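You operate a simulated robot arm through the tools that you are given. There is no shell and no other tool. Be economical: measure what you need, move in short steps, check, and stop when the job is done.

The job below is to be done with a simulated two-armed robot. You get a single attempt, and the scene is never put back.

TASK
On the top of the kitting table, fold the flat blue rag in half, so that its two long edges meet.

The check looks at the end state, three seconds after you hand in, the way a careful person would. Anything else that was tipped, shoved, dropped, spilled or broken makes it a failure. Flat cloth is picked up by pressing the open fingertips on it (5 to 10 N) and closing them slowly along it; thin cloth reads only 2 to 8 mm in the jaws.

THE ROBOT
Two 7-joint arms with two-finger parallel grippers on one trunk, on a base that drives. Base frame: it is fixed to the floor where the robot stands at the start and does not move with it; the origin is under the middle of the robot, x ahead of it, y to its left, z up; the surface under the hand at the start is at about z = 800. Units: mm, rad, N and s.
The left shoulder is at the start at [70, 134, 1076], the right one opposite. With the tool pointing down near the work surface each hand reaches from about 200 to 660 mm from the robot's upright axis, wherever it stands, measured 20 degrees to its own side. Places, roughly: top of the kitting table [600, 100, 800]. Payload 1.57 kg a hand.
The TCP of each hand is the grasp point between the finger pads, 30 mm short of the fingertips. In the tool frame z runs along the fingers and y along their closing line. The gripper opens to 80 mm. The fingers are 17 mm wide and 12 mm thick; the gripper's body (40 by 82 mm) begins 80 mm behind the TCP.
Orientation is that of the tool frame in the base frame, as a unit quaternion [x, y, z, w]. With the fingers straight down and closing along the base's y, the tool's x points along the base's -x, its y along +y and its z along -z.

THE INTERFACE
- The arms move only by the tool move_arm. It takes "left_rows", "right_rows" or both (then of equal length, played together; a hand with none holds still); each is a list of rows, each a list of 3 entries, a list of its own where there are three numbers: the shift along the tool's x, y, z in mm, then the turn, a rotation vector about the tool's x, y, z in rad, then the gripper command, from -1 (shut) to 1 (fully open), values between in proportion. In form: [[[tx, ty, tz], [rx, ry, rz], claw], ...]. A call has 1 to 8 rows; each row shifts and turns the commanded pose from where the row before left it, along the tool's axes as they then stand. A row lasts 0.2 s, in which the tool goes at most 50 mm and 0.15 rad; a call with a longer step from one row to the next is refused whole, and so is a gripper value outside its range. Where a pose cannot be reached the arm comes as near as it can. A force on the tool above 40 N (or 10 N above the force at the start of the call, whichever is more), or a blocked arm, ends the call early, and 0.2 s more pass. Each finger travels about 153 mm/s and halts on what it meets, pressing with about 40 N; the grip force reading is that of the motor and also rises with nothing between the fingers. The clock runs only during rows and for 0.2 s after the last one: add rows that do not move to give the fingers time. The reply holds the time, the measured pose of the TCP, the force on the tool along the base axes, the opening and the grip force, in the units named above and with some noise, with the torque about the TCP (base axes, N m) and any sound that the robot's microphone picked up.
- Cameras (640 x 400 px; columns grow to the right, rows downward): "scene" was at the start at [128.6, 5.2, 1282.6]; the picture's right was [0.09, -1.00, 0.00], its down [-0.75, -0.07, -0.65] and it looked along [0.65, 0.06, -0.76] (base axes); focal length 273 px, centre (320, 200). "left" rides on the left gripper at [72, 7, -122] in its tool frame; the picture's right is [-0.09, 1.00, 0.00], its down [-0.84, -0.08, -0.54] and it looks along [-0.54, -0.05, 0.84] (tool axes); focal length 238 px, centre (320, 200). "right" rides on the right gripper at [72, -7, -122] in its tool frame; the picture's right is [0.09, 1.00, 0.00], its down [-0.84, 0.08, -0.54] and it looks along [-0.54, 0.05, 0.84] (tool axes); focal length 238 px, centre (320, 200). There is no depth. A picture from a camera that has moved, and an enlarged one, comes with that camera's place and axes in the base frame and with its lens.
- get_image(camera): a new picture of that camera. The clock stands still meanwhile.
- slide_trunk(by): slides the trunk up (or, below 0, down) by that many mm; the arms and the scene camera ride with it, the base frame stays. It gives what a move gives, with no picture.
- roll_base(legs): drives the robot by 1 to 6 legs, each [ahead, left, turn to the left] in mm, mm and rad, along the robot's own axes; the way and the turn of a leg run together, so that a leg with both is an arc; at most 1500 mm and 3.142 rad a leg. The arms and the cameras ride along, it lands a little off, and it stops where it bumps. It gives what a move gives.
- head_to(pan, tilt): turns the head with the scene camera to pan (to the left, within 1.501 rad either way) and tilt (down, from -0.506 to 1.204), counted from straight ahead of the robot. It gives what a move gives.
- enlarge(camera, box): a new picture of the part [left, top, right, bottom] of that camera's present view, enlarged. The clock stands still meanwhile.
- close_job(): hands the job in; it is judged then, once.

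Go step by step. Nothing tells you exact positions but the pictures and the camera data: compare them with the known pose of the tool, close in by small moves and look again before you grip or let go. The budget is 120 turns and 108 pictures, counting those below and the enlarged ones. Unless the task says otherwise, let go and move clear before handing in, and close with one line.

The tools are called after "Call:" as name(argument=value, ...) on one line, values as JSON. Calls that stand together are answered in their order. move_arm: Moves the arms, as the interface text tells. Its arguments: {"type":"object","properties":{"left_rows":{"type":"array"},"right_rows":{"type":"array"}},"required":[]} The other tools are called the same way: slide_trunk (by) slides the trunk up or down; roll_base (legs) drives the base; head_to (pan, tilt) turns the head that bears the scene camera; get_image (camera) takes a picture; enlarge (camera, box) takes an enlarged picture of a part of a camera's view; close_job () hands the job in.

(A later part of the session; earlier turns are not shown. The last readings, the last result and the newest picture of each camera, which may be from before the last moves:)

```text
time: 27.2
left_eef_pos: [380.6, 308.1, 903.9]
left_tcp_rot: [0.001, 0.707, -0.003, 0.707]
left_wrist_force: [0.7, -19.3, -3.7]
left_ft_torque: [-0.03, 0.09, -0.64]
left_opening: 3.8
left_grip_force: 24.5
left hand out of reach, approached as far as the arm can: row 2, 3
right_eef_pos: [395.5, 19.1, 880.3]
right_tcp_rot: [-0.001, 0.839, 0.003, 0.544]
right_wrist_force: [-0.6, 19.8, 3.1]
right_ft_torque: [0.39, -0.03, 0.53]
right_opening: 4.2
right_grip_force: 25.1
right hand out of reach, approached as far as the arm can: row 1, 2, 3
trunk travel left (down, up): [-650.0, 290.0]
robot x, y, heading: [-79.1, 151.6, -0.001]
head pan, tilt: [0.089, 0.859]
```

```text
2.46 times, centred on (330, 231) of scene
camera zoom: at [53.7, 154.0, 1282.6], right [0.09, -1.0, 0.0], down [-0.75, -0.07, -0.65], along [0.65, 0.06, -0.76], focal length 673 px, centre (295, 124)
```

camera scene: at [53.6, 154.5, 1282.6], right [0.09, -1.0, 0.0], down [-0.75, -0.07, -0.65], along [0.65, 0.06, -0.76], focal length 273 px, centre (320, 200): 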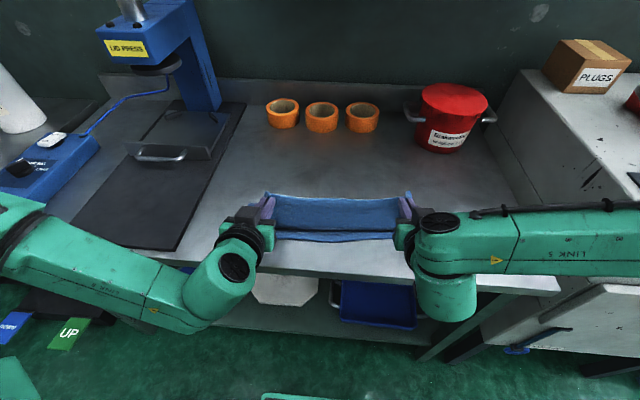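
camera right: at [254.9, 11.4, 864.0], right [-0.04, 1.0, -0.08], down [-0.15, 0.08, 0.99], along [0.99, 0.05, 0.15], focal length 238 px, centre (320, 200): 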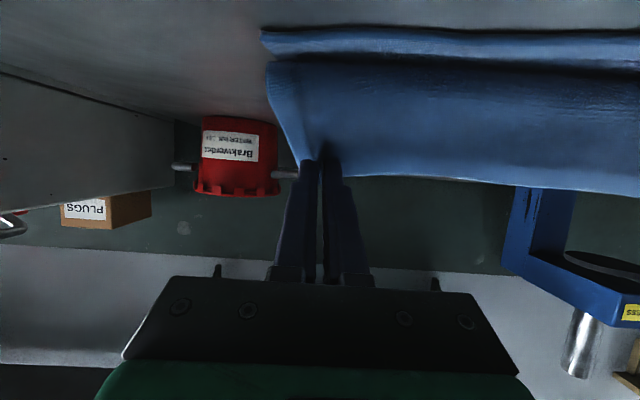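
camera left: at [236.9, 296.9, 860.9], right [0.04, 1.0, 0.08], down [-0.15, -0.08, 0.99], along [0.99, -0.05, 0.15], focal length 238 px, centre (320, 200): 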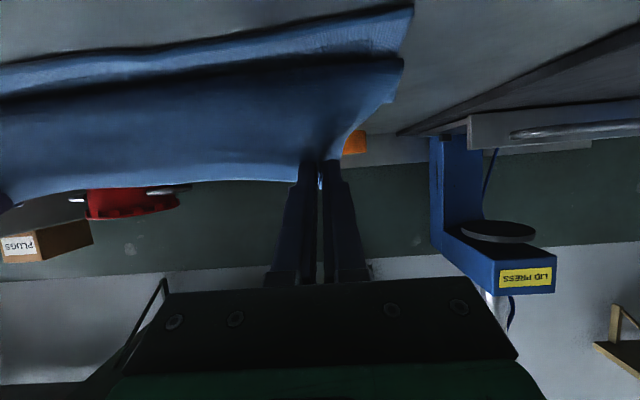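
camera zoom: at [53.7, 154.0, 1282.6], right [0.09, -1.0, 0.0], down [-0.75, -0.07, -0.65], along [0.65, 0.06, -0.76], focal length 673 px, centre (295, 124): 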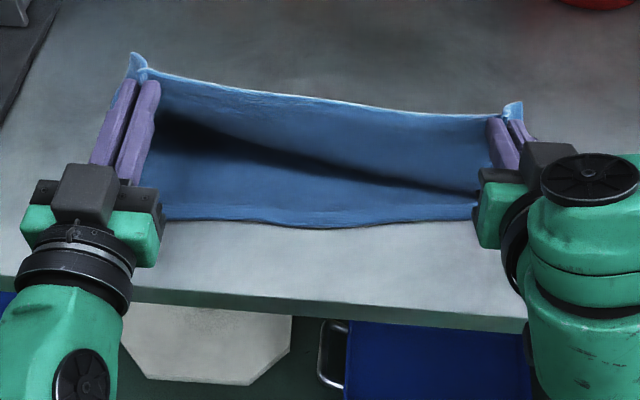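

The right wrist stops at 1.15 rad and the left drifted while reaching, pulling the cloth tight. I bring the left back to match the right.

Call:
move_arm(left_rows=[[[8, -8, 0], [0, 0.14, 0], -1], [[9, -8, 0], [0, 0.14, 0], -1], [[6, 0, 0], [0, 0.1, 0], -1], [[0, 0, 0], [0, 0, 0], -1]])

Call:
enlarge(camera="scene", box=[200, 150, 460, 312])

```text
time: 28.2
left_eef_pos: [378.0, 293.6, 880.6]
left_tcp_rot: [-0.001, 0.829, 0.001, 0.56]
left_wrist_force: [0.8, -3.1, -1.4]
left_ft_torque: [-0.06, 0.0, -0.07]
left_opening: 3.4
left_grip_force: 24.4
right_eef_pos: [396.8, 17.4, 879.5]
right_tcp_rot: [0.002, 0.839, -0.001, 0.544]
right_wrist_force: [-0.6, 3.6, -0.6]
right_ft_torque: [0.1, 0.0, 0.1]
right_opening: 3.9
right_grip_force: 24.4
trunk travel left (down, up): [-650.0, 290.0]
robot x, y, heading: [-73.6, 149.4, 0.005]
head pan, tilt: [0.089, 0.859]
```

```text
2.46 times, centred on (330, 231) of scene
camera zoom: at [53.5, 154.5, 1282.6], right [0.09, -1.0, 0.0], down [-0.75, -0.07, -0.65], along [0.65, 0.06, -0.76], focal length 673 px, centre (295, 124)
```

zoom: 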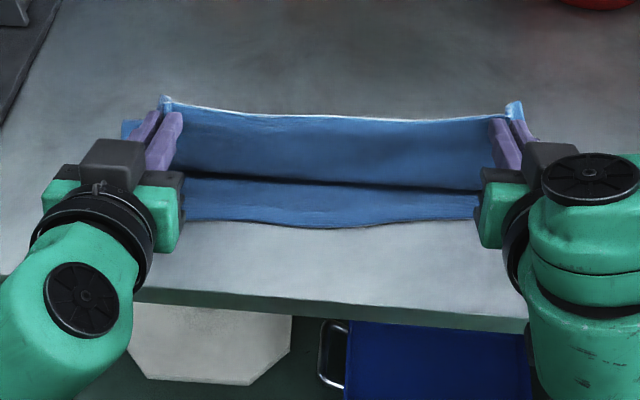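

Both hands match again, with the hem upright. I draw the edge outward with the base and lower it, keeping the cloth fairly taut.

Call:
roll_base(legs=[[-24, 0, 0]])

Call:
move_arm(left_rows=[[[11, 0, 5], [0, 0, 0], -1], [[12, 0, 5], [0, 0, 0], -1], [[0, 0, 0], [0, 0, 0], -1]], right_rows=[[[11, 0, 5], [0, 0, 0], -1], [[12, 0, 5], [0, 0, 0], -1], [[0, 0, 0], [0, 0, 0], -1]])

Call:
enlarge(camera="scene", box=[200, 150, 460, 312])

Call:
get_image(camera="right")

```text
time: 29.1
left_eef_pos: [355.6, 293.1, 880.5]
left_tcp_rot: [0.0, 0.829, 0.0, 0.56]
left_wrist_force: [0.1, -3.0, -0.3]
left_ft_torque: [-0.03, -0.02, -0.09]
left_opening: 3.4
left_grip_force: 24.4
right_eef_pos: [374.4, 19.1, 877.7]
right_tcp_rot: [0.0, 0.839, 0.0, 0.544]
right_wrist_force: [-0.1, 2.6, -0.4]
right_ft_torque: [0.02, 0.01, 0.08]
right_opening: 3.7
right_grip_force: 24.1
trunk travel left (down, up): [-650.0, 290.0]
robot x, y, heading: [-100.5, 148.9, -0.002]
head pan, tilt: [0.089, 0.859]
```

```text
time: 29.9
left_eef_pos: [353.7, 292.8, 855.1]
left_tcp_rot: [0.0, 0.827, 0.0, 0.562]
left_wrist_force: [0.2, -2.6, 0.2]
left_ft_torque: [-0.01, -0.02, -0.08]
left_opening: 3.8
left_grip_force: 24.3
right_eef_pos: [371.3, 19.1, 855.1]
right_tcp_rot: [0.0, 0.839, 0.001, 0.544]
right_wrist_force: [-0.6, 2.4, 0.4]
right_ft_torque: [0.08, 0.0, 0.14]
right_opening: 3.6
right_grip_force: 24.9
trunk travel left (down, up): [-650.0, 290.0]
robot x, y, heading: [-99.7, 149.2, 0.002]
head pan, tilt: [0.089, 0.859]
```

```text
2.46 times, centred on (330, 231) of scene
camera zoom: at [29.0, 154.5, 1282.7], right [0.09, -1.0, 0.0], down [-0.75, -0.07, -0.65], along [0.65, 0.06, -0.76], focal length 673 px, centre (295, 124)
```

zoom: 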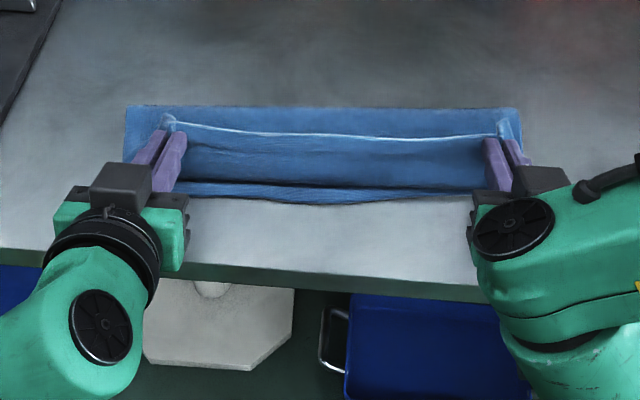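

```text
73 pictures are left
camera right: at [230.8, 11.3, 839.1], right [-0.04, 1.0, -0.08], down [-0.15, 0.08, 0.99], along [0.99, 0.05, 0.15], focal length 238 px, centre (320, 200)
```

right: 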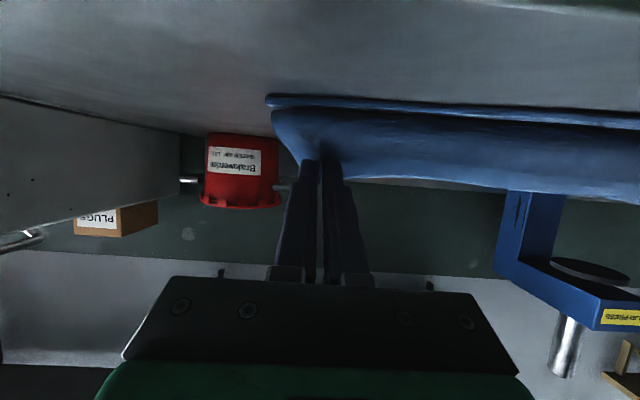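

The hem still curves back a little. I pull outward about 14 mm to straighten the top layer before releasing.

Call:
move_arm(left_rows=[[[3, 0, -6.5], [0, 0, 0], -1], [[3, 0, -6.5], [0, 0, 0], -1], [[0, 0, 0], [0, 0, 0], -1]], right_rows=[[[3, 0, -6.5], [0, 0, 0], -1], [[3, 0, -6.5], [0, 0, 0], -1], [[0, 0, 0], [0, 0, 0], -1]])

Call:
enlarge(camera="scene", box=[200, 150, 460, 312])

Call:
enlarge(camera="left", box=[160, 40, 480, 240])

```text
time: 30.7
left_eef_pos: [339.5, 293.1, 856.7]
left_tcp_rot: [-0.001, 0.828, 0.001, 0.561]
left_wrist_force: [-0.5, -3.0, -0.3]
left_ft_torque: [-0.05, 0.02, -0.1]
left_opening: 3.6
left_grip_force: 24.2
right_eef_pos: [357.4, 16.7, 853.6]
right_tcp_rot: [0.001, 0.839, 0.0, 0.544]
right_wrist_force: [-0.3, 3.0, 0.1]
right_ft_torque: [0.05, 0.01, 0.11]
right_opening: 3.7
right_grip_force: 24.8
trunk travel left (down, up): [-650.0, 290.0]
robot x, y, heading: [-99.4, 149.8, 0.003]
head pan, tilt: [0.089, 0.859]
```

```text
2.46 times, centred on (330, 231) of scene
camera zoom: at [29.7, 154.7, 1282.6], right [0.09, -1.0, 0.0], down [-0.75, -0.07, -0.65], along [0.65, 0.06, -0.76], focal length 673 px, centre (295, 124)
```

zoom: 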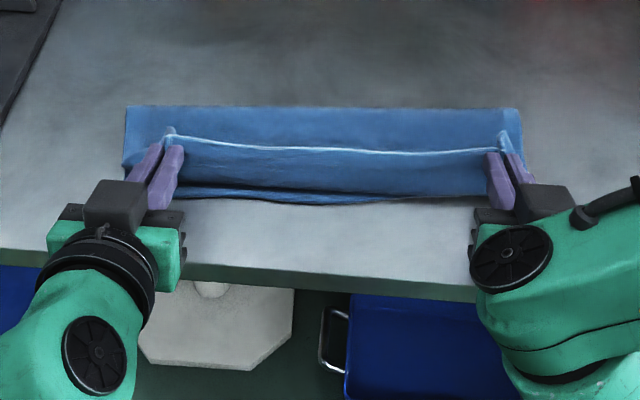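

```text
2.00 times, centred on (320, 140) of left
camera zoom: at [201.0, 299.3, 833.1], right [0.03, 1.0, 0.09], down [-0.19, -0.08, 0.98], along [0.98, -0.05, 0.19], focal length 477 px, centre (320, 320)
```

zoom: 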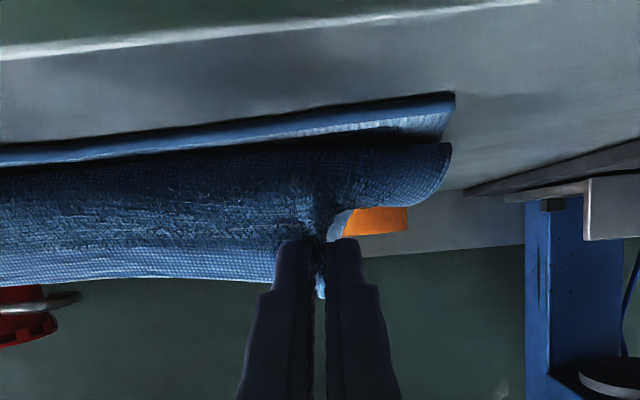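

There is still slack and no drag force. I pull outward another 20 mm with the base.

Call:
roll_base(legs=[[-20, 0, 0]])

Call:
enlarge(camera="scene", box=[200, 150, 460, 312])

Call:
enlarge(camera="left", box=[160, 40, 480, 240])

```text
time: 31.4
left_eef_pos: [322.6, 293.7, 854.7]
left_tcp_rot: [0.0, 0.829, 0.0, 0.559]
left_wrist_force: [-0.1, -3.0, -0.1]
left_ft_torque: [-0.02, 0.02, -0.08]
left_opening: 3.4
left_grip_force: 24.6
right_eef_pos: [339.7, 18.1, 854.1]
right_tcp_rot: [0.002, 0.84, -0.001, 0.543]
right_wrist_force: [-0.2, 1.9, 0.5]
right_ft_torque: [0.03, 0.04, 0.11]
right_opening: 3.4
right_grip_force: 24.9
trunk travel left (down, up): [-650.0, 290.0]
robot x, y, heading: [-118.0, 151.3, -0.001]
head pan, tilt: [0.089, 0.859]
```

```text
2.46 times, centred on (330, 231) of scene
camera zoom: at [12.1, 154.8, 1282.3], right [0.09, -1.0, 0.0], down [-0.75, -0.07, -0.65], along [0.65, 0.06, -0.76], focal length 673 px, centre (295, 124)
```

zoom: 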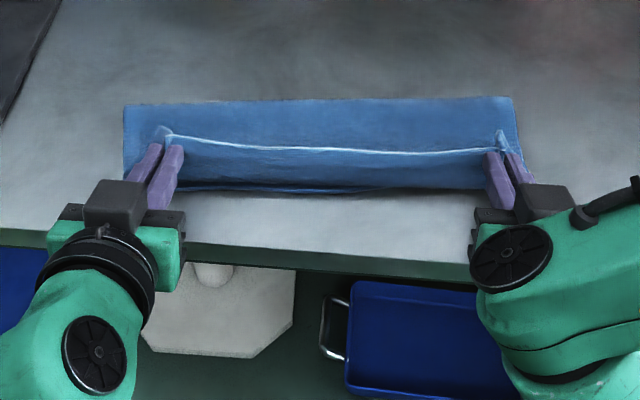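

```text
2.00 times, centred on (320, 140) of left
camera zoom: at [182.8, 299.4, 832.5], right [0.03, 1.0, 0.09], down [-0.19, -0.08, 0.98], along [0.98, -0.05, 0.19], focal length 477 px, centre (320, 320)
```

zoom: 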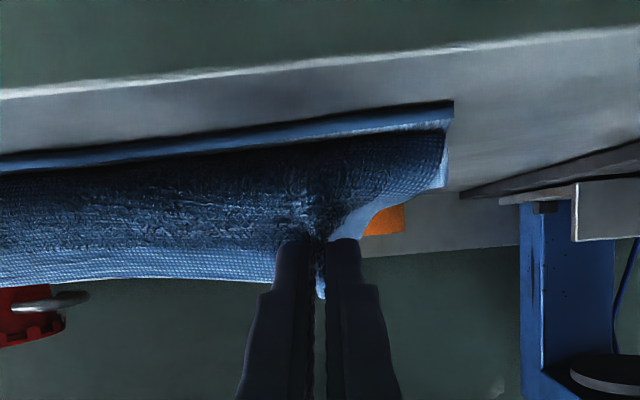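

The cloth is now about taut. I open both hands in place and look before withdrawing.

Call:
move_arm(left_rows=[[[0, 0, 0], [0, 0, 0], -0.3], [[0, 0, 0], [0, 0, 0], -0.2], [[0, 0, 0], [0, 0, 0], -0.2]], right_rows=[[[0, 0, 0], [0, 0, 0], -0.3], [[0, 0, 0], [0, 0, 0], -0.2], [[0, 0, 0], [0, 0, 0], -0.2]])

Call:
enlarge(camera="scene", box=[200, 150, 460, 312])

Call:
get_image(camera="left")

```text
time: 32.2
left_eef_pos: [320.0, 292.6, 855.2]
left_tcp_rot: [0.0, 0.828, 0.0, 0.561]
left_wrist_force: [-0.3, 0.2, -0.3]
left_ft_torque: [-0.01, -0.01, 0.01]
left_opening: 31.9
left_grip_force: 0.1
right_eef_pos: [338.3, 17.7, 854.5]
right_tcp_rot: [0.001, 0.839, -0.001, 0.544]
right_wrist_force: [0.1, -0.4, -0.8]
right_ft_torque: [0.01, -0.03, 0.01]
right_opening: 31.9
right_grip_force: 0.1
trunk travel left (down, up): [-650.0, 290.0]
robot x, y, heading: [-121.6, 146.2, 0.006]
head pan, tilt: [0.089, 0.859]
```

```text
2.46 times, centred on (330, 231) of scene
camera zoom: at [9.7, 154.8, 1282.6], right [0.09, -1.0, 0.0], down [-0.75, -0.07, -0.65], along [0.65, 0.06, -0.76], focal length 673 px, centre (295, 124)
```

zoom: 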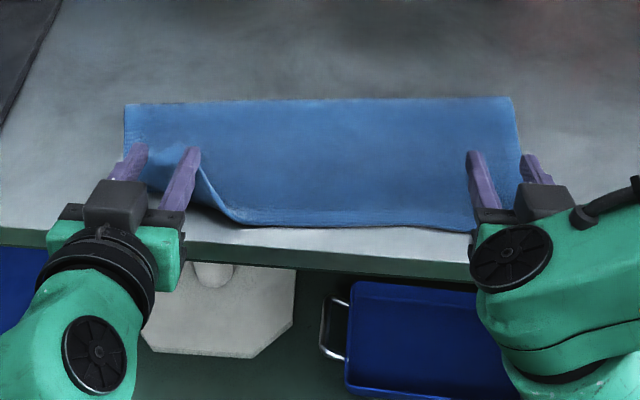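

```text
67 pictures are left
camera left: at [181.4, 299.4, 833.2], right [0.03, 1.0, 0.09], down [-0.19, -0.08, 0.98], along [0.98, -0.05, 0.19], focal length 238 px, centre (320, 200)
```

left: 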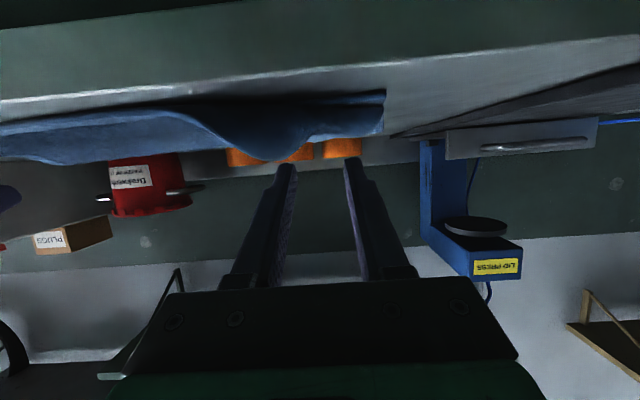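

The hem fell outward as hoped, except the left corner, which hangs behind the left inner finger. I withdraw both hands back and up along their fingers.

Call:
move_arm(left_rows=[[[0, 0, -15], [0, 0, 0], -0.2], [[0, 0, -20], [0, 0, 0], -0.2], [[0, 0, -20], [0, 0, 0], -0.2], [[0, 0, 0], [0, 0, 0], -0.2]], right_rows=[[[0, 0, -15], [0, 0, 0], -0.2], [[0, 0, -20], [0, 0, 0], -0.2], [[0, 0, -20], [0, 0, 0], -0.2], [[0, 0, 0], [0, 0, 0], -0.2]])

Call:
enlarge(camera="scene", box=[200, 150, 460, 312])

```text
time: 33.2
left_eef_pos: [300.8, 291.2, 861.6]
left_tcp_rot: [0.001, 0.828, 0.001, 0.561]
left_wrist_force: [0.7, -1.0, 0.0]
left_ft_torque: [0.01, 0.04, 0.06]
left_opening: 32.0
left_grip_force: 0.1
left hand out of reach, approached as far as the arm can: row 2, 3
right_eef_pos: [291.7, 26.9, 873.4]
right_tcp_rot: [-0.007, 0.843, 0.014, 0.538]
right_wrist_force: [0.2, 0.0, -0.1]
right_ft_torque: [0.02, -0.02, 0.04]
right_opening: 31.9
right_grip_force: 0.0
right hand out of reach, approached as far as the arm can: row 3
trunk travel left (down, up): [-650.0, 290.0]
robot x, y, heading: [-117.2, 143.2, 0.002]
head pan, tilt: [0.089, 0.859]
```

```text
2.46 times, centred on (330, 231) of scene
camera zoom: at [10.2, 152.0, 1282.5], right [0.09, -1.0, 0.0], down [-0.75, -0.06, -0.65], along [0.65, 0.06, -0.76], focal length 673 px, centre (295, 124)
```

zoom: 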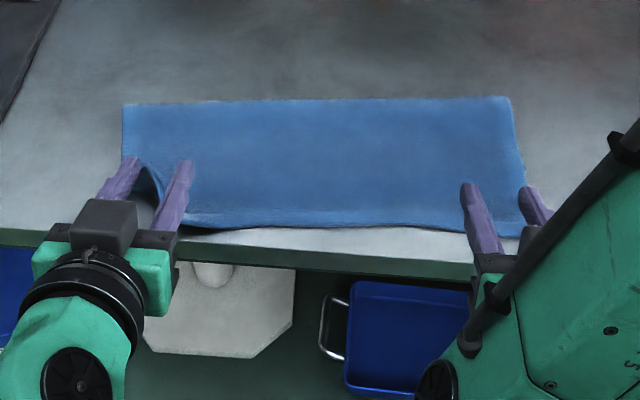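

The left corner is settling outward over the finger. I roll the base back 70 mm to draw both hands fully clear.

Call:
roll_base(legs=[[-70, 0, 0]])

Call:
get_image(camera="scene")

Call:
enlarge(camera="scene", box=[220, 120, 440, 257])

```text
time: 34.3
left_eef_pos: [230.6, 292.8, 862.4]
left_tcp_rot: [0.0, 0.827, 0.0, 0.562]
left_wrist_force: [-0.7, 0.4, 0.6]
left_ft_torque: [0.01, 0.01, -0.02]
left_opening: 31.9
left_grip_force: 0.1
right_eef_pos: [221.0, 28.9, 874.1]
right_tcp_rot: [-0.009, 0.842, 0.014, 0.538]
right_wrist_force: [0.1, 0.0, 0.0]
right_ft_torque: [0.03, 0.03, -0.01]
right_opening: 31.8
right_grip_force: 0.0
trunk travel left (down, up): [-650.0, 290.0]
robot x, y, heading: [-187.5, 150.3, -0.005]
head pan, tilt: [0.089, 0.859]
```

```text
65 pictures are left
camera scene: at [-59.6, 154.7, 1282.6], right [0.09, -1.0, 0.0], down [-0.75, -0.07, -0.65], along [0.65, 0.06, -0.76], focal length 273 px, centre (320, 200)
```

scene: 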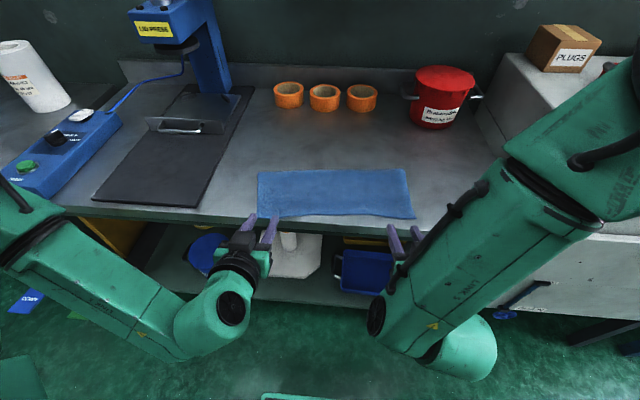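

```text
2.91 times, centred on (330, 188) of scene
camera zoom: at [-59.6, 154.7, 1282.6], right [0.09, -1.0, 0.0], down [-0.75, -0.07, -0.65], along [0.65, 0.06, -0.76], focal length 795 px, centre (291, 234)
```

zoom: 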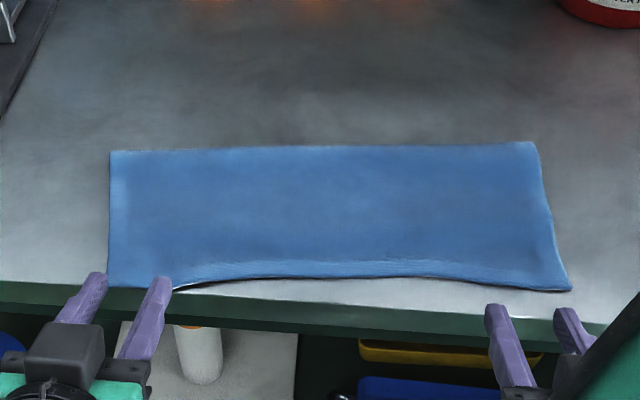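

The fold lies flat and neat, but my measurements suggest the top edge overshoots the lower one by perhaps 40 mm. I check from the front with the wrist cameras.

Call:
get_image(camera="left")

Call:
get_image(camera="right")

```text
63 pictures are left
camera left: at [91.9, 299.9, 839.9], right [0.03, 1.0, 0.09], down [-0.19, -0.08, 0.98], along [0.98, -0.05, 0.19], focal length 238 px, centre (320, 200)
```

left: 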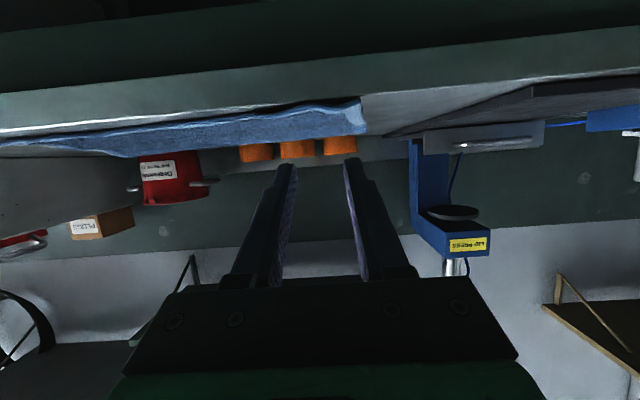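

```text
62 pictures are left
camera right: at [80.5, 18.8, 859.3], right [-0.07, 1.0, -0.07], down [-0.14, 0.06, 0.99], along [0.99, 0.08, 0.14], focal length 238 px, centre (320, 200)
```

right: 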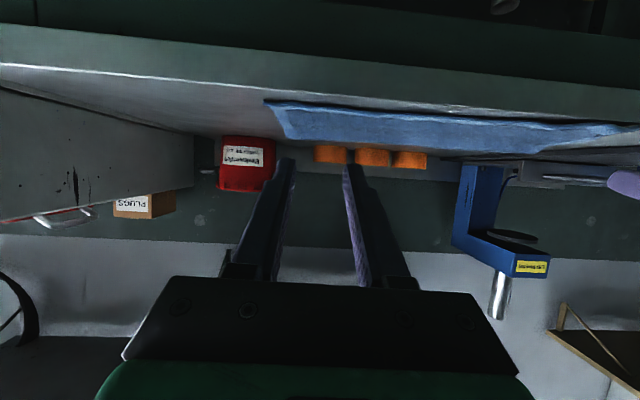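

I look closer at the hem from the front.

Call:
enlarge(camera="left", box=[200, 70, 400, 195])

Call:
enlarge(camera="right", box=[240, 70, 480, 220])

```text
3.20 times, centred on (300, 132) of left
camera zoom: at [91.9, 299.9, 839.9], right [0.03, 1.0, 0.09], down [-0.19, -0.08, 0.98], along [0.98, -0.05, 0.19], focal length 763 px, centre (384, 416)
```

zoom: 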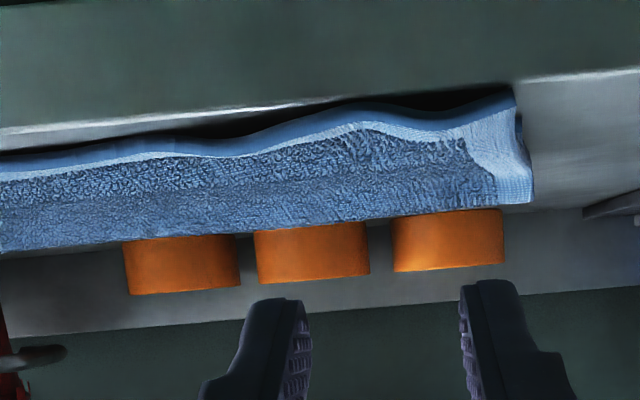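

```text
2.67 times, centred on (360, 145) of right
camera zoom: at [80.5, 18.8, 859.3], right [-0.07, 1.0, -0.07], down [-0.14, 0.06, 0.99], along [0.99, 0.08, 0.14], focal length 636 px, centre (213, 347)
```

zoom: 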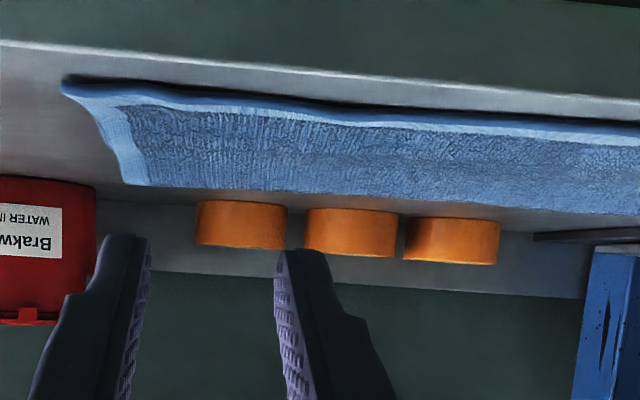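

From the front, the top hem clearly overhangs the lower edge, by about 45 mm. The hem is now a single layer facing outward, so I can re-pinch it from above, lift it to re-set the fold line, and lay it back on the true edge. First I bring the hands upright.

Call:
move_arm(left_rows=[[[-6, 0, -8], [0, 0.149, 0], -0.3], [[-6, 0, -8], [0, 0.149, 0], -0.3], [[-6, 0, -8], [0, 0.149, 0], -0.3], [[-6, 0, -8], [0, 0.149, 0], -0.3], [[-6, 0, -8], [0, 0.149, 0], -0.3], [[-4, 0, -10], [0, 0.149, 0], -0.3], [[-4, 0, -10], [0, 0.149, 0], -0.3], [[0, 0, -10], [0, 0.149, 0], -0.3]], right_rows=[[[-6, 0, -8], [0, 0.142, 0], -0.3], [[-6, 0, -8], [0, 0.142, 0], -0.3], [[-6, 0, -8], [0, 0.142, 0], -0.3], [[-6, 0, -8], [0, 0.142, 0], -0.3], [[-6, 0, -8], [0, 0.142, 0], -0.3], [[-4, 0, -10], [0, 0.142, 0], -0.3], [[-4, 0, -10], [0, 0.142, 0], -0.3], [[0, 0, -10], [0, 0.142, 0], -0.3]])

```text
time: 36.1
left_eef_pos: [256.9, 334.4, 915.3]
left_tcp_rot: [0.0, 1.0, 0.001, 0.022]
left_wrist_force: [0.2, -0.6, 0.0]
left_ft_torque: [0.02, 0.01, -0.02]
left_opening: 28.1
left_grip_force: 0.1
left hand out of reach, approached as far as the arm can: row 1, 2, 4
right_eef_pos: [212.4, 27.2, 952.6]
right_tcp_rot: [-0.015, 1.0, 0.008, -0.002]
right_wrist_force: [0.6, 0.3, 0.0]
right_ft_torque: [0.0, 0.01, 0.01]
right_opening: 28.2
right_grip_force: 0.0
trunk travel left (down, up): [-650.0, 290.0]
robot x, y, heading: [-186.0, 143.9, 0.003]
head pan, tilt: [0.089, 0.859]
```

Hands are upright and clear. I drive forward to a base x of about -50.

Call:
roll_base(legs=[[136, 0, 0]])

Call:
get_image(camera="scene")

Call:
get_image(camera="right")

Call:
get_image(camera="left")

```text
time: 37.4
left_eef_pos: [390.1, 335.2, 916.3]
left_tcp_rot: [0.001, 1.0, 0.0, 0.026]
left_wrist_force: [0.2, 0.1, 0.0]
left_ft_torque: [0.0, -0.01, 0.02]
left_opening: 28.0
left_grip_force: 0.0
right_eef_pos: [346.7, 27.1, 953.8]
right_tcp_rot: [-0.014, 1.0, 0.007, 0.002]
right_wrist_force: [0.6, -0.1, 0.1]
right_ft_torque: [-0.03, 0.02, -0.03]
right_opening: 28.1
right_grip_force: 0.1
trunk travel left (down, up): [-650.0, 290.0]
robot x, y, heading: [-51.3, 151.0, 0.002]
head pan, tilt: [0.089, 0.859]
```

```text
59 pictures are left
camera scene: at [75.1, 154.5, 1282.8], right [0.09, -1.0, 0.0], down [-0.75, -0.07, -0.65], along [0.65, 0.06, -0.76], focal length 273 px, centre (320, 200)
```

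scene: 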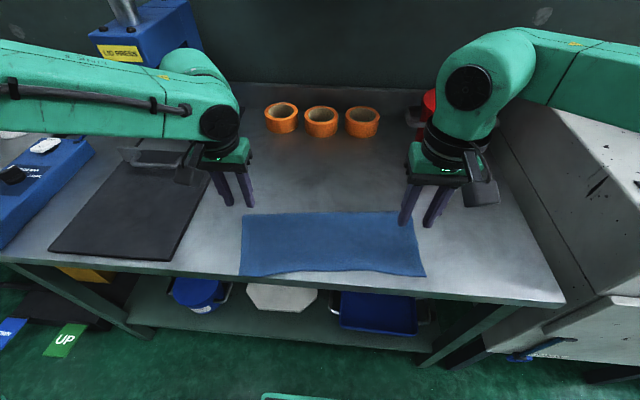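

```text
58 pictures are left
camera right: at [273.3, 17.3, 1075.1], right [-0.12, 0.99, 0.01], down [0.83, 0.09, 0.55], along [0.54, 0.08, -0.84], focal length 238 px, centre (320, 200)
```

right: 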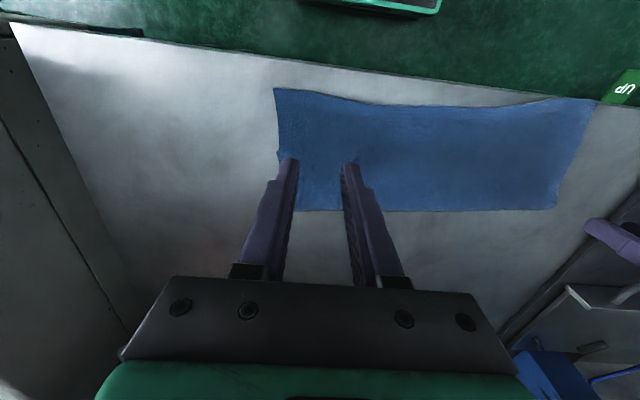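

```text
57 pictures are left
camera left: at [313.1, 340.3, 1033.5], right [0.09, 1.0, 0.01], down [0.81, -0.08, 0.58], along [0.58, -0.05, -0.81], focal length 238 px, centre (320, 200)
```

left: 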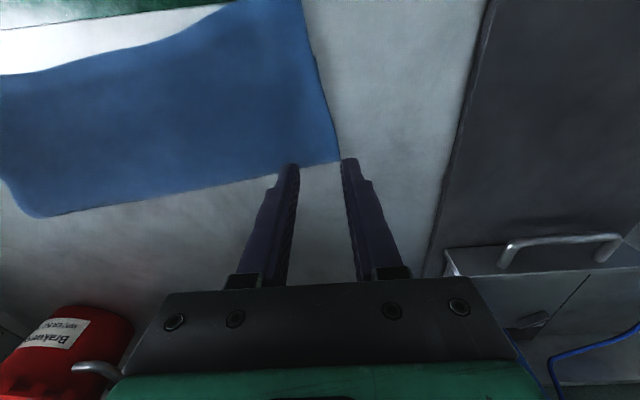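

Hem corners are near (317,-20) and (285,322), and the fold runs from about (472,-28) to (430,348). I move the hands above the pinch points, left (303,288) and right (329,14).

Call:
move_arm(left_rows=[[[29, -15.7, 22], [0, 0.025, 0], -0.3], [[29, -15.7, 22], [0, 0.025, 0], -0.3], [[29, -15.7, 22], [0, 0, 0], -0.3], [[0, 0, 0], [0, 0, 0], -0.3]], right_rows=[[[6, -4.3, 34.7], [0, 0, 0], -0.3], [[6, -4.3, 34.7], [0, 0, 0], -0.3], [[6, -4.3, 34.7], [0, 0, 0], -0.3], [[0, 0, 0], [0, 0, 0], -0.3]])

Call:
get_image(camera="left")

Call:
get_image(camera="right")

```text
time: 38.4
left_eef_pos: [305.7, 285.9, 847.8]
left_tcp_rot: [0.0, 1.0, -0.001, 0.0]
left_wrist_force: [0.1, 0.0, -0.2]
left_ft_torque: [0.0, 0.02, 0.0]
left_opening: 28.1
left_grip_force: 0.0
right_eef_pos: [329.5, 14.4, 847.9]
right_tcp_rot: [-0.014, 1.0, 0.007, 0.001]
right_wrist_force: [-0.6, -0.4, 0.0]
right_ft_torque: [-0.03, 0.01, 0.02]
right_opening: 28.0
right_grip_force: 0.0
trunk travel left (down, up): [-650.0, 290.0]
robot x, y, heading: [-52.4, 152.4, -0.01]
head pan, tilt: [0.089, 0.859]
```

```text
56 pictures are left
camera left: at [234.2, 292.9, 968.6], right [0.09, 1.0, 0.0], down [0.84, -0.08, 0.54], along [0.54, -0.05, -0.84], focal length 238 px, centre (320, 200)
```

left: 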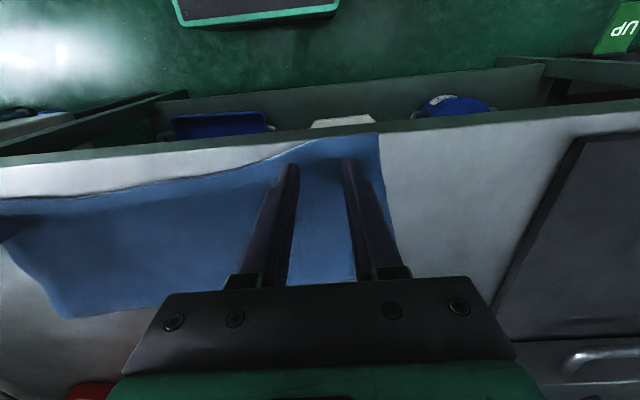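

```text
55 pictures are left
camera right: at [257.0, 5.1, 969.4], right [-0.12, 0.99, 0.01], down [0.83, 0.09, 0.55], along [0.54, 0.08, -0.84], focal length 238 px, centre (320, 200)
```

right: 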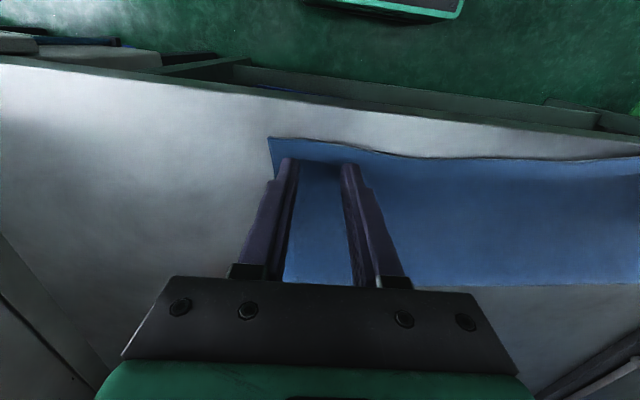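

Both are well placed with the hem between the fingers. I lower to the cloth.

Call:
move_arm(left_rows=[[[0, 0, 7], [0, 0, 0], -0.3], [[0, 0, 5], [0, 0, 0], -0.3], [[0, 0, 0], [0, 0, 0], -0.3]], right_rows=[[[0, 0, 7], [0, 0, 0], -0.3], [[0, 0, 5], [0, 0, 0], -0.3], [[0, 0, 0], [0, 0, 0], -0.3]])

```text
time: 39.2
left_eef_pos: [305.9, 286.4, 835.7]
left_tcp_rot: [0.0, 1.0, 0.0, 0.001]
left_wrist_force: [0.4, 0.2, 0.5]
left_ft_torque: [0.01, 0.0, -0.01]
left_opening: 28.1
left_grip_force: 0.0
right_eef_pos: [329.4, 15.7, 836.6]
right_tcp_rot: [-0.014, 1.0, 0.007, 0.0]
right_wrist_force: [0.4, -0.9, -0.9]
right_ft_torque: [-0.02, -0.02, 0.01]
right_opening: 28.1
right_grip_force: 0.1
trunk travel left (down, up): [-650.0, 290.0]
robot x, y, heading: [-52.0, 148.0, -0.006]
head pan, tilt: [0.089, 0.859]
```

Call:
move_arm(left_rows=[[[0, 0, 3], [0, 0, 0], -0.3], [[0, 0, 0], [0, 0, 0], -0.3]], right_rows=[[[0, 0, 4], [0, 0, 0], -0.3], [[0, 0, 0], [0, 0, 0], -0.3]])

```text
time: 39.8
left_eef_pos: [305.4, 287.4, 833.0]
left_tcp_rot: [0.001, 1.0, 0.0, 0.001]
left_wrist_force: [1.4, -0.2, 8.3]
left_ft_torque: [0.0, -0.06, 0.04]
left_opening: 28.1
left_grip_force: 0.1
right_eef_pos: [328.2, 14.8, 832.5]
right_tcp_rot: [-0.014, 1.0, 0.008, 0.001]
right_wrist_force: [1.9, -0.8, 6.8]
right_ft_torque: [-0.04, 0.0, 0.0]
right_opening: 28.2
right_grip_force: 0.0
trunk travel left (down, up): [-650.0, 290.0]
robot x, y, heading: [-51.0, 149.5, -0.001]
head pan, tilt: [0.089, 0.859]
```

Contact is at 7–8 N on both, so I close slowly on the hem.

Call:
move_arm(left_rows=[[[0, 0, 0], [0, 0, 0], -0.4], [[0, 0, 0], [0, 0, 0], -0.5], [[0, 0, 0], [0, 0, 0], -0.6], [[0, 0, 0], [0, 0, 0], -0.7], [[0, 0, 0], [0, 0, 0], -0.8], [[0, 0, 0], [0, 0, 0], -0.9], [[0, 0, 0], [0, 0, 0], -1], [[0, 0, 0], [0, 0, 0], -1]], right_rows=[[[0, 0, 0], [0, 0, 0], -0.4], [[0, 0, 0], [0, 0, 0], -0.5], [[0, 0, 0], [0, 0, 0], -0.6], [[0, 0, 0], [0, 0, 0], -0.7], [[0, 0, 0], [0, 0, 0], -0.8], [[0, 0, 0], [0, 0, 0], -0.9], [[0, 0, 0], [0, 0, 0], -1], [[0, 0, 0], [0, 0, 0], -1]])

```text
time: 41.6
left_eef_pos: [304.4, 286.3, 834.0]
left_tcp_rot: [0.0, 1.0, 0.0, 0.001]
left_wrist_force: [0.7, -1.7, 13.6]
left_ft_torque: [-0.08, 0.02, -0.02]
left_opening: 3.7
left_grip_force: 24.4
right_eef_pos: [327.1, 15.4, 834.7]
right_tcp_rot: [-0.013, 1.0, 0.008, 0.001]
right_wrist_force: [1.4, 1.7, 6.7]
right_ft_torque: [0.06, 0.01, -0.02]
right_opening: 0.1
right_grip_force: 21.2
trunk travel left (down, up): [-650.0, 290.0]
robot x, y, heading: [-54.3, 150.8, -0.002]
head pan, tilt: [0.089, 0.859]
```

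The left gripped (3.7 mm), but the right closed empty. I look at the right.

Call:
enlarge(camera="right", box=[220, 90, 420, 215])

```text
3.20 times, centred on (320, 152) of right
camera zoom: at [255.5, 4.9, 954.6], right [-0.12, 0.99, 0.01], down [0.83, 0.09, 0.55], along [0.54, 0.08, -0.84], focal length 763 px, centre (320, 352)
```

zoom: 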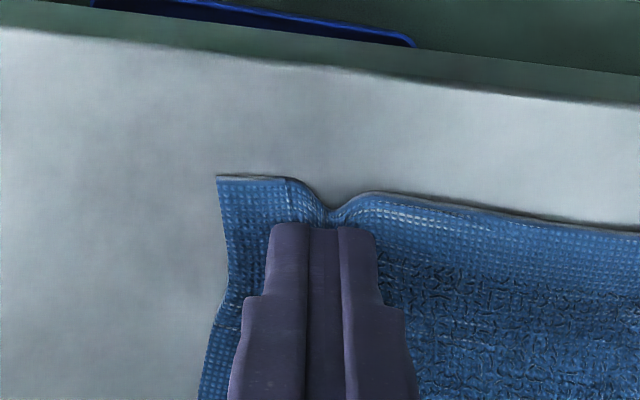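

The cloth slid beneath the tips there. I reopen the right hand with a small lift, then press a bit harder.

Call:
move_arm(right_rows=[[[0, 0, -6], [0, 0, 0], -1], [[0, 0, 0], [0, 0, -0.03], -0.25], [[0, 0, 0], [0, 0, 0], -0.25], [[0, 0, 4], [0, 0, 0], -0.25], [[0, 0, 2.5], [0, 0, 0], -0.25], [[0, 0, 0], [0, 0, 0], -0.25]])

```text
time: 43.0
left_eef_pos: [305.5, 286.5, 833.3]
left_tcp_rot: [0.0, 1.0, 0.001, 0.001]
left_wrist_force: [2.1, -0.9, 14.3]
left_ft_torque: [0.0, 0.0, -0.01]
left_opening: 3.9
left_grip_force: 25.1
right_eef_pos: [327.8, 15.3, 834.0]
right_tcp_rot: [-0.029, 1.0, 0.008, 0.002]
right_wrist_force: [-0.3, -0.6, 6.4]
right_ft_torque: [-0.04, 0.0, -0.05]
right_opening: 30.1
right_grip_force: 0.2
trunk travel left (down, up): [-650.0, 290.0]
robot x, y, heading: [-53.8, 150.9, -0.002]
head pan, tilt: [0.089, 0.859]
```

Call:
move_arm(right_rows=[[[0, 0, 1.2], [0, 0, 0], -0.25], [[0, 0, 0], [0, 0, 0], -0.4], [[0, 0, 0], [0, 0, 0], -0.52], [[0, 0, 0], [0, 0, 0], -0.64], [[0, 0, 0], [0, 0, 0], -0.76], [[0, 0, 0], [0, 0, 0], -0.88], [[0, 0, 0], [0, 0, 0], -1], [[0, 0, 0], [0, 0, 0], -1]])

Call:
enlarge(camera="right", box=[220, 90, 420, 215])

```text
time: 44.8
left_eef_pos: [304.5, 287.5, 832.1]
left_tcp_rot: [0.001, 1.0, 0.0, 0.002]
left_wrist_force: [2.3, -9.1, 12.2]
left_ft_torque: [-0.26, -0.09, -0.03]
left_opening: 3.9
left_grip_force: 24.4
right_eef_pos: [327.5, 16.7, 832.9]
right_tcp_rot: [-0.029, 1.0, 0.008, 0.003]
right_wrist_force: [0.0, 9.6, 16.5]
right_ft_torque: [0.24, 0.03, 0.02]
right_opening: 4.2
right_grip_force: 25.1
trunk travel left (down, up): [-650.0, 290.0]
robot x, y, heading: [-55.3, 149.1, -0.0]
head pan, tilt: [0.089, 0.859]
```

```text
3.20 times, centred on (320, 152) of right
camera zoom: at [255.2, 3.9, 953.9], right [-0.15, 0.99, 0.01], down [0.83, 0.12, 0.55], along [0.54, 0.09, -0.84], focal length 763 px, centre (320, 352)
```

zoom: 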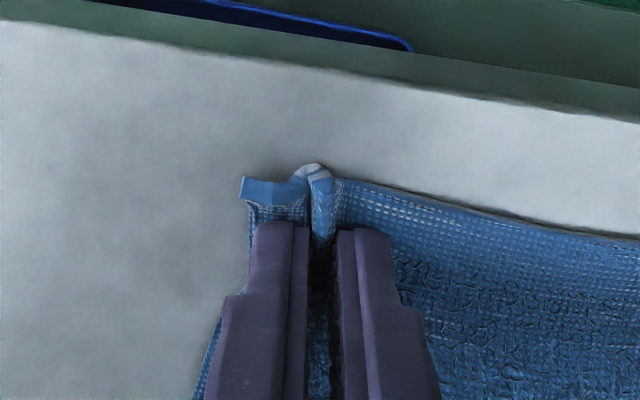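

Both hems are gripped. I lift and carry them back toward the fold line to see the lower edge.

Call:
move_arm(left_rows=[[[-5, -4, -22], [0, 0, 0], -1], [[-22, -2, -22], [0, 0, 0], -1], [[-30, 0, -18], [0, 0, 0], -1], [[-32, 0, -10], [0, 0, 0], -1], [[-32, 0, -8], [0, 0, 0], -1], [[-25, 0, 0], [0, 0, 0], -1], [[0, 0, 0], [0, 0, 0], -1]], right_rows=[[[-5, 4, -22], [0, 0, 0], -1], [[-22, 2, -22], [0, 0, 0], -1], [[-30, 0, -18], [0, 0, 0], -1], [[-32, 0, -10], [0, 0, 0], -1], [[-32, 0, -8], [0, 0, 0], -1], [[-30, 0, 0], [0, 0, 0], -1], [[0, 0, 0], [0, 0, 0], -1]])

Call:
get_image(camera="scene")

Call:
enlarge(camera="scene", box=[200, 170, 460, 332])

```text
time: 46.4
left_eef_pos: [451.8, 281.0, 912.7]
left_tcp_rot: [0.001, 1.0, 0.001, 0.001]
left_wrist_force: [-1.0, 0.7, 0.2]
left_ft_torque: [0.06, 0.0, -0.01]
left_opening: 3.6
left_grip_force: 24.2
right_eef_pos: [480.0, 30.2, 912.4]
right_tcp_rot: [-0.03, 1.0, 0.008, 0.001]
right_wrist_force: [0.0, 0.0, 0.5]
right_ft_torque: [-0.06, 0.01, -0.01]
right_opening: 4.0
right_grip_force: 24.2
trunk travel left (down, up): [-650.0, 290.0]
robot x, y, heading: [-49.1, 146.7, 0.004]
head pan, tilt: [0.089, 0.859]
```

```text
52 pictures are left
camera scene: at [75.2, 154.1, 1282.7], right [0.09, -1.0, 0.0], down [-0.75, -0.07, -0.65], along [0.65, 0.06, -0.76], focal length 273 px, centre (320, 200)
```

scene: 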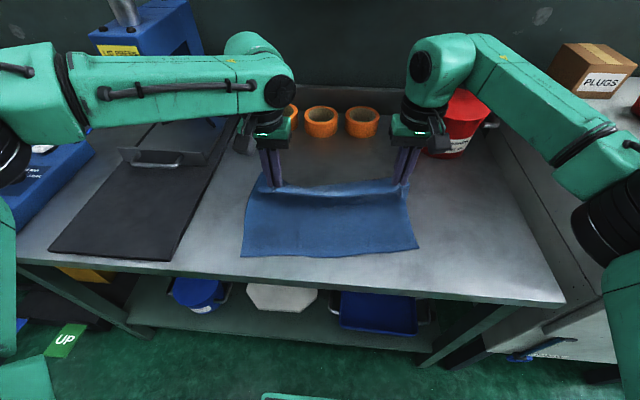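

```text
2.46 times, centred on (330, 251) of scene
camera zoom: at [75.2, 154.1, 1282.7], right [0.09, -1.0, 0.0], down [-0.75, -0.07, -0.65], along [0.65, 0.06, -0.76], focal length 673 px, centre (295, 74)
```

zoom: 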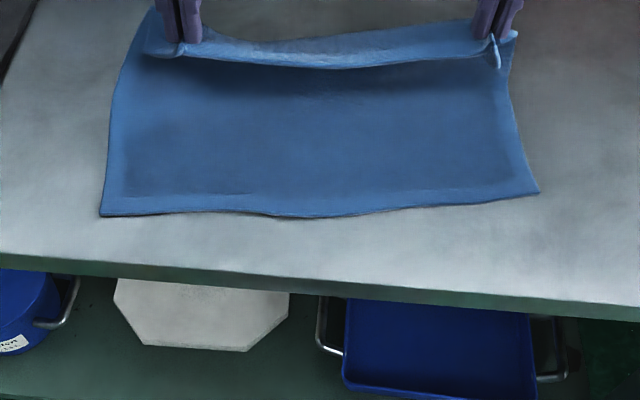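

The lower edge runs from (327,335) to (381,-20), so the lower half is rotated about 8° and its fold line should run from about (446,353) to (500,-2). I raise the hem above that line first.

Call:
move_arm(left_rows=[[[-3, 9, -11], [0, 0, 0], -1], [[-3, 9, -11], [0, 0, 0], -1], [[0, 0, 0], [0, 0, 0], -1], [[0, 0, 0], [0, 0, 0], -1]], right_rows=[[[-8, 5, -11], [0, 0, 0], -1], [[-8, 5, -11], [0, 0, 0], -1], [[0, 0, 0], [0, 0, 0], -1], [[0, 0, 0], [0, 0, 0], -1]])

Call:
enlarge(camera="scene", box=[200, 150, 460, 312])

```text
time: 47.4
left_eef_pos: [459.5, 298.9, 934.4]
left_tcp_rot: [0.001, 1.0, 0.0, -0.001]
left_wrist_force: [0.6, -1.4, 0.2]
left_ft_torque: [-0.02, 0.01, -0.03]
left_opening: 3.9
left_grip_force: 24.3
right_eef_pos: [495.9, 41.0, 932.8]
right_tcp_rot: [-0.03, 1.0, 0.007, 0.001]
right_wrist_force: [0.1, 0.4, 0.2]
right_ft_torque: [0.02, 0.02, -0.01]
right_opening: 3.7
right_grip_force: 24.9
trunk travel left (down, up): [-650.0, 290.0]
robot x, y, heading: [-53.7, 151.4, -0.002]
head pan, tilt: [0.089, 0.859]
```

```text
2.46 times, centred on (330, 231) of scene
camera zoom: at [76.4, 154.7, 1282.6], right [0.09, -1.0, 0.0], down [-0.75, -0.07, -0.65], along [0.65, 0.06, -0.76], focal length 673 px, centre (295, 124)
```

zoom: 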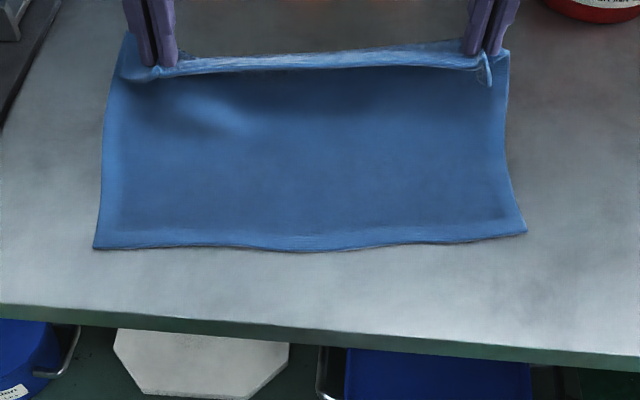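

The rag shifted slightly with that, and its lower edge now runs from (342,345) to (390,-11). I lay the hem back over along the arc toward left (361,299) and right (396,38).

Call:
move_arm(left_rows=[[[22, 0, 5], [0, 0, 0], -1], [[24, 0, 11], [0, 0, 0], -1], [[22, 0, 17], [0, 0, 0], -1], [[16, 0, 20], [0, 0, 0], -1], [[10, 0, 18], [0, 0, 0], -1], [[4.5, 0, 12], [0, 0, 0], -1], [[0, 0, 0], [0, 0, 0], -1]], right_rows=[[[22, 0, 5], [0, 0, 0], -1], [[24, -1, 11], [0, 0, 0], -1], [[22, -1, 17], [0, 0, 0], -1], [[16, -1, 20], [0, 0, 0], -1], [[10, 0, 18], [0, 0, 0], -1], [[5, 0, 12], [0, 0, 0], -1], [[0, 0, 0], [0, 0, 0], -1]])

Call:
enlarge(camera="scene", box=[200, 150, 460, 312])

Call:
get_image(camera="left")

Call:
get_image(camera="right")

```text
time: 49.0
left_eef_pos: [358.6, 298.3, 852.1]
left_tcp_rot: [0.0, 1.0, 0.0, 0.0]
left_wrist_force: [0.8, -4.5, 0.5]
left_ft_torque: [-0.15, -0.04, -0.02]
left_opening: 3.6
left_grip_force: 24.6
right_eef_pos: [396.4, 32.5, 851.6]
right_tcp_rot: [-0.029, 1.0, 0.007, 0.001]
right_wrist_force: [-0.9, 4.7, -0.1]
right_ft_torque: [0.11, 0.03, -0.04]
right_opening: 4.3
right_grip_force: 24.8
trunk travel left (down, up): [-650.0, 290.0]
robot x, y, heading: [-52.8, 147.2, -0.003]
head pan, tilt: [0.089, 0.859]
```

```text
2.46 times, centred on (330, 231) of scene
camera zoom: at [76.3, 154.6, 1282.6], right [0.09, -1.0, 0.0], down [-0.75, -0.07, -0.65], along [0.65, 0.06, -0.76], focal length 673 px, centre (295, 124)
```

zoom: 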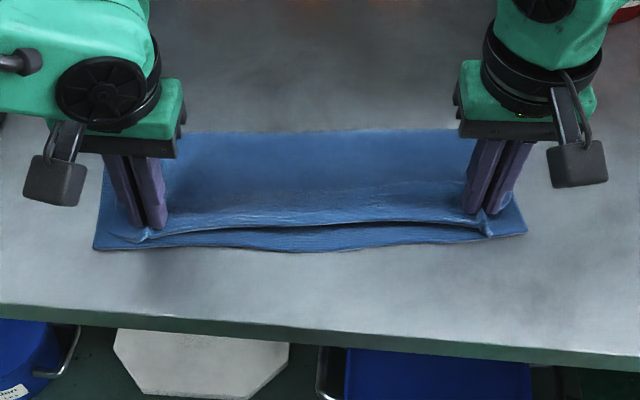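

```text
48 pictures are left
camera left: at [288.1, 305.4, 972.6], right [0.09, 1.0, 0.0], down [0.84, -0.08, 0.54], along [0.54, -0.05, -0.84], focal length 238 px, centre (320, 200)
```

left: 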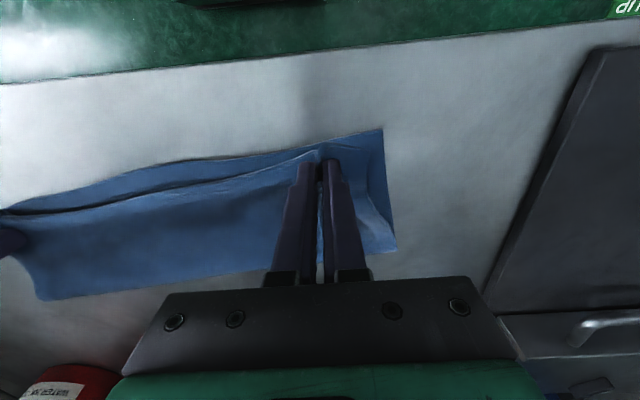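

```text
47 pictures are left
camera right: at [324.2, 20.5, 972.3], right [-0.15, 0.99, 0.01], down [0.83, 0.12, 0.54], along [0.54, 0.09, -0.84], focal length 238 px, centre (320, 200)
```

right: 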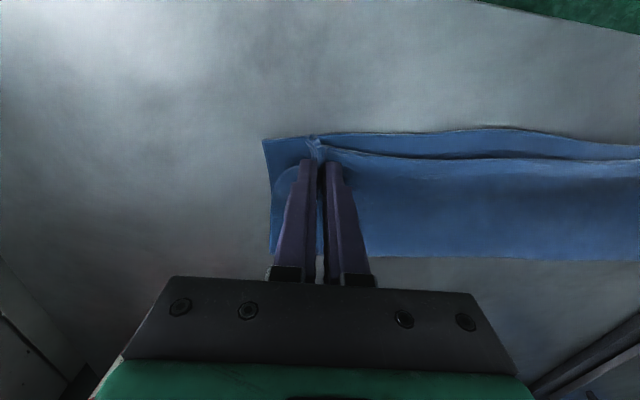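

The hem now faces the right way and lies within a few mm of the lower edge at both hands. I lower to contact, with the right going 4 mm back.

Call:
move_arm(left_rows=[[[0, 0, 5], [0, 0, 0], -1], [[0, 0, 5], [0, 0, 0], -1], [[0, 0, 0], [0, 0, 0], -1]], right_rows=[[[-3, 0, 5], [0, 0, 0], -1], [[0, 0, 5], [0, 0, 0], -1], [[0, 0, 0], [0, 0, 0], -1]])

Call:
enlarge(camera="left", box=[200, 80, 440, 230])

Call:
enlarge(camera="right", box=[200, 80, 440, 230])

```text
time: 49.8
left_eef_pos: [360.4, 299.4, 841.1]
left_tcp_rot: [0.0, 1.0, 0.0, 0.0]
left_wrist_force: [0.6, -4.5, -0.5]
left_ft_torque: [-0.14, -0.02, 0.0]
left_opening: 3.5
left_grip_force: 24.4
right_eef_pos: [399.6, 34.5, 840.8]
right_tcp_rot: [-0.03, 1.0, 0.007, 0.0]
right_wrist_force: [-0.8, 4.5, 0.8]
right_ft_torque: [0.08, 0.02, 0.01]
right_opening: 4.1
right_grip_force: 25.1
trunk travel left (down, up): [-650.0, 290.0]
robot x, y, heading: [-53.6, 152.0, -0.001]
head pan, tilt: [0.089, 0.859]
```

```text
2.67 times, centred on (320, 155) of left
camera zoom: at [288.3, 305.2, 962.6], right [0.09, 1.0, 0.0], down [0.84, -0.08, 0.54], along [0.54, -0.05, -0.84], focal length 636 px, centre (320, 320)
```

zoom: 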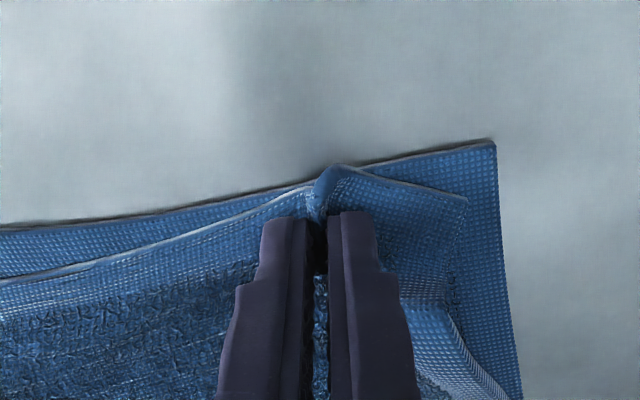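

```text
2.67 times, centred on (320, 155) of right
camera zoom: at [327.2, 21.2, 962.2], right [-0.15, 0.99, 0.01], down [0.83, 0.12, 0.55], along [0.54, 0.09, -0.84], focal length 636 px, centre (320, 320)
```

zoom: 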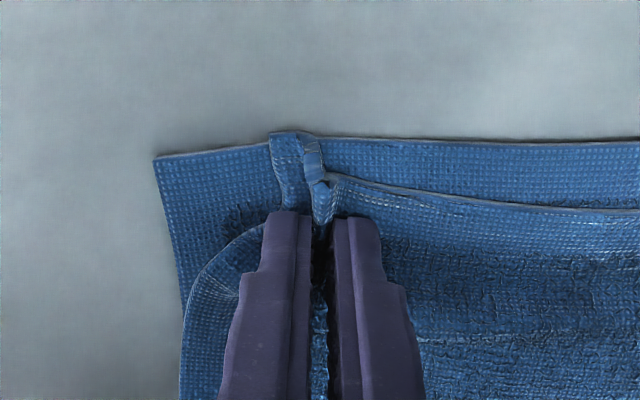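

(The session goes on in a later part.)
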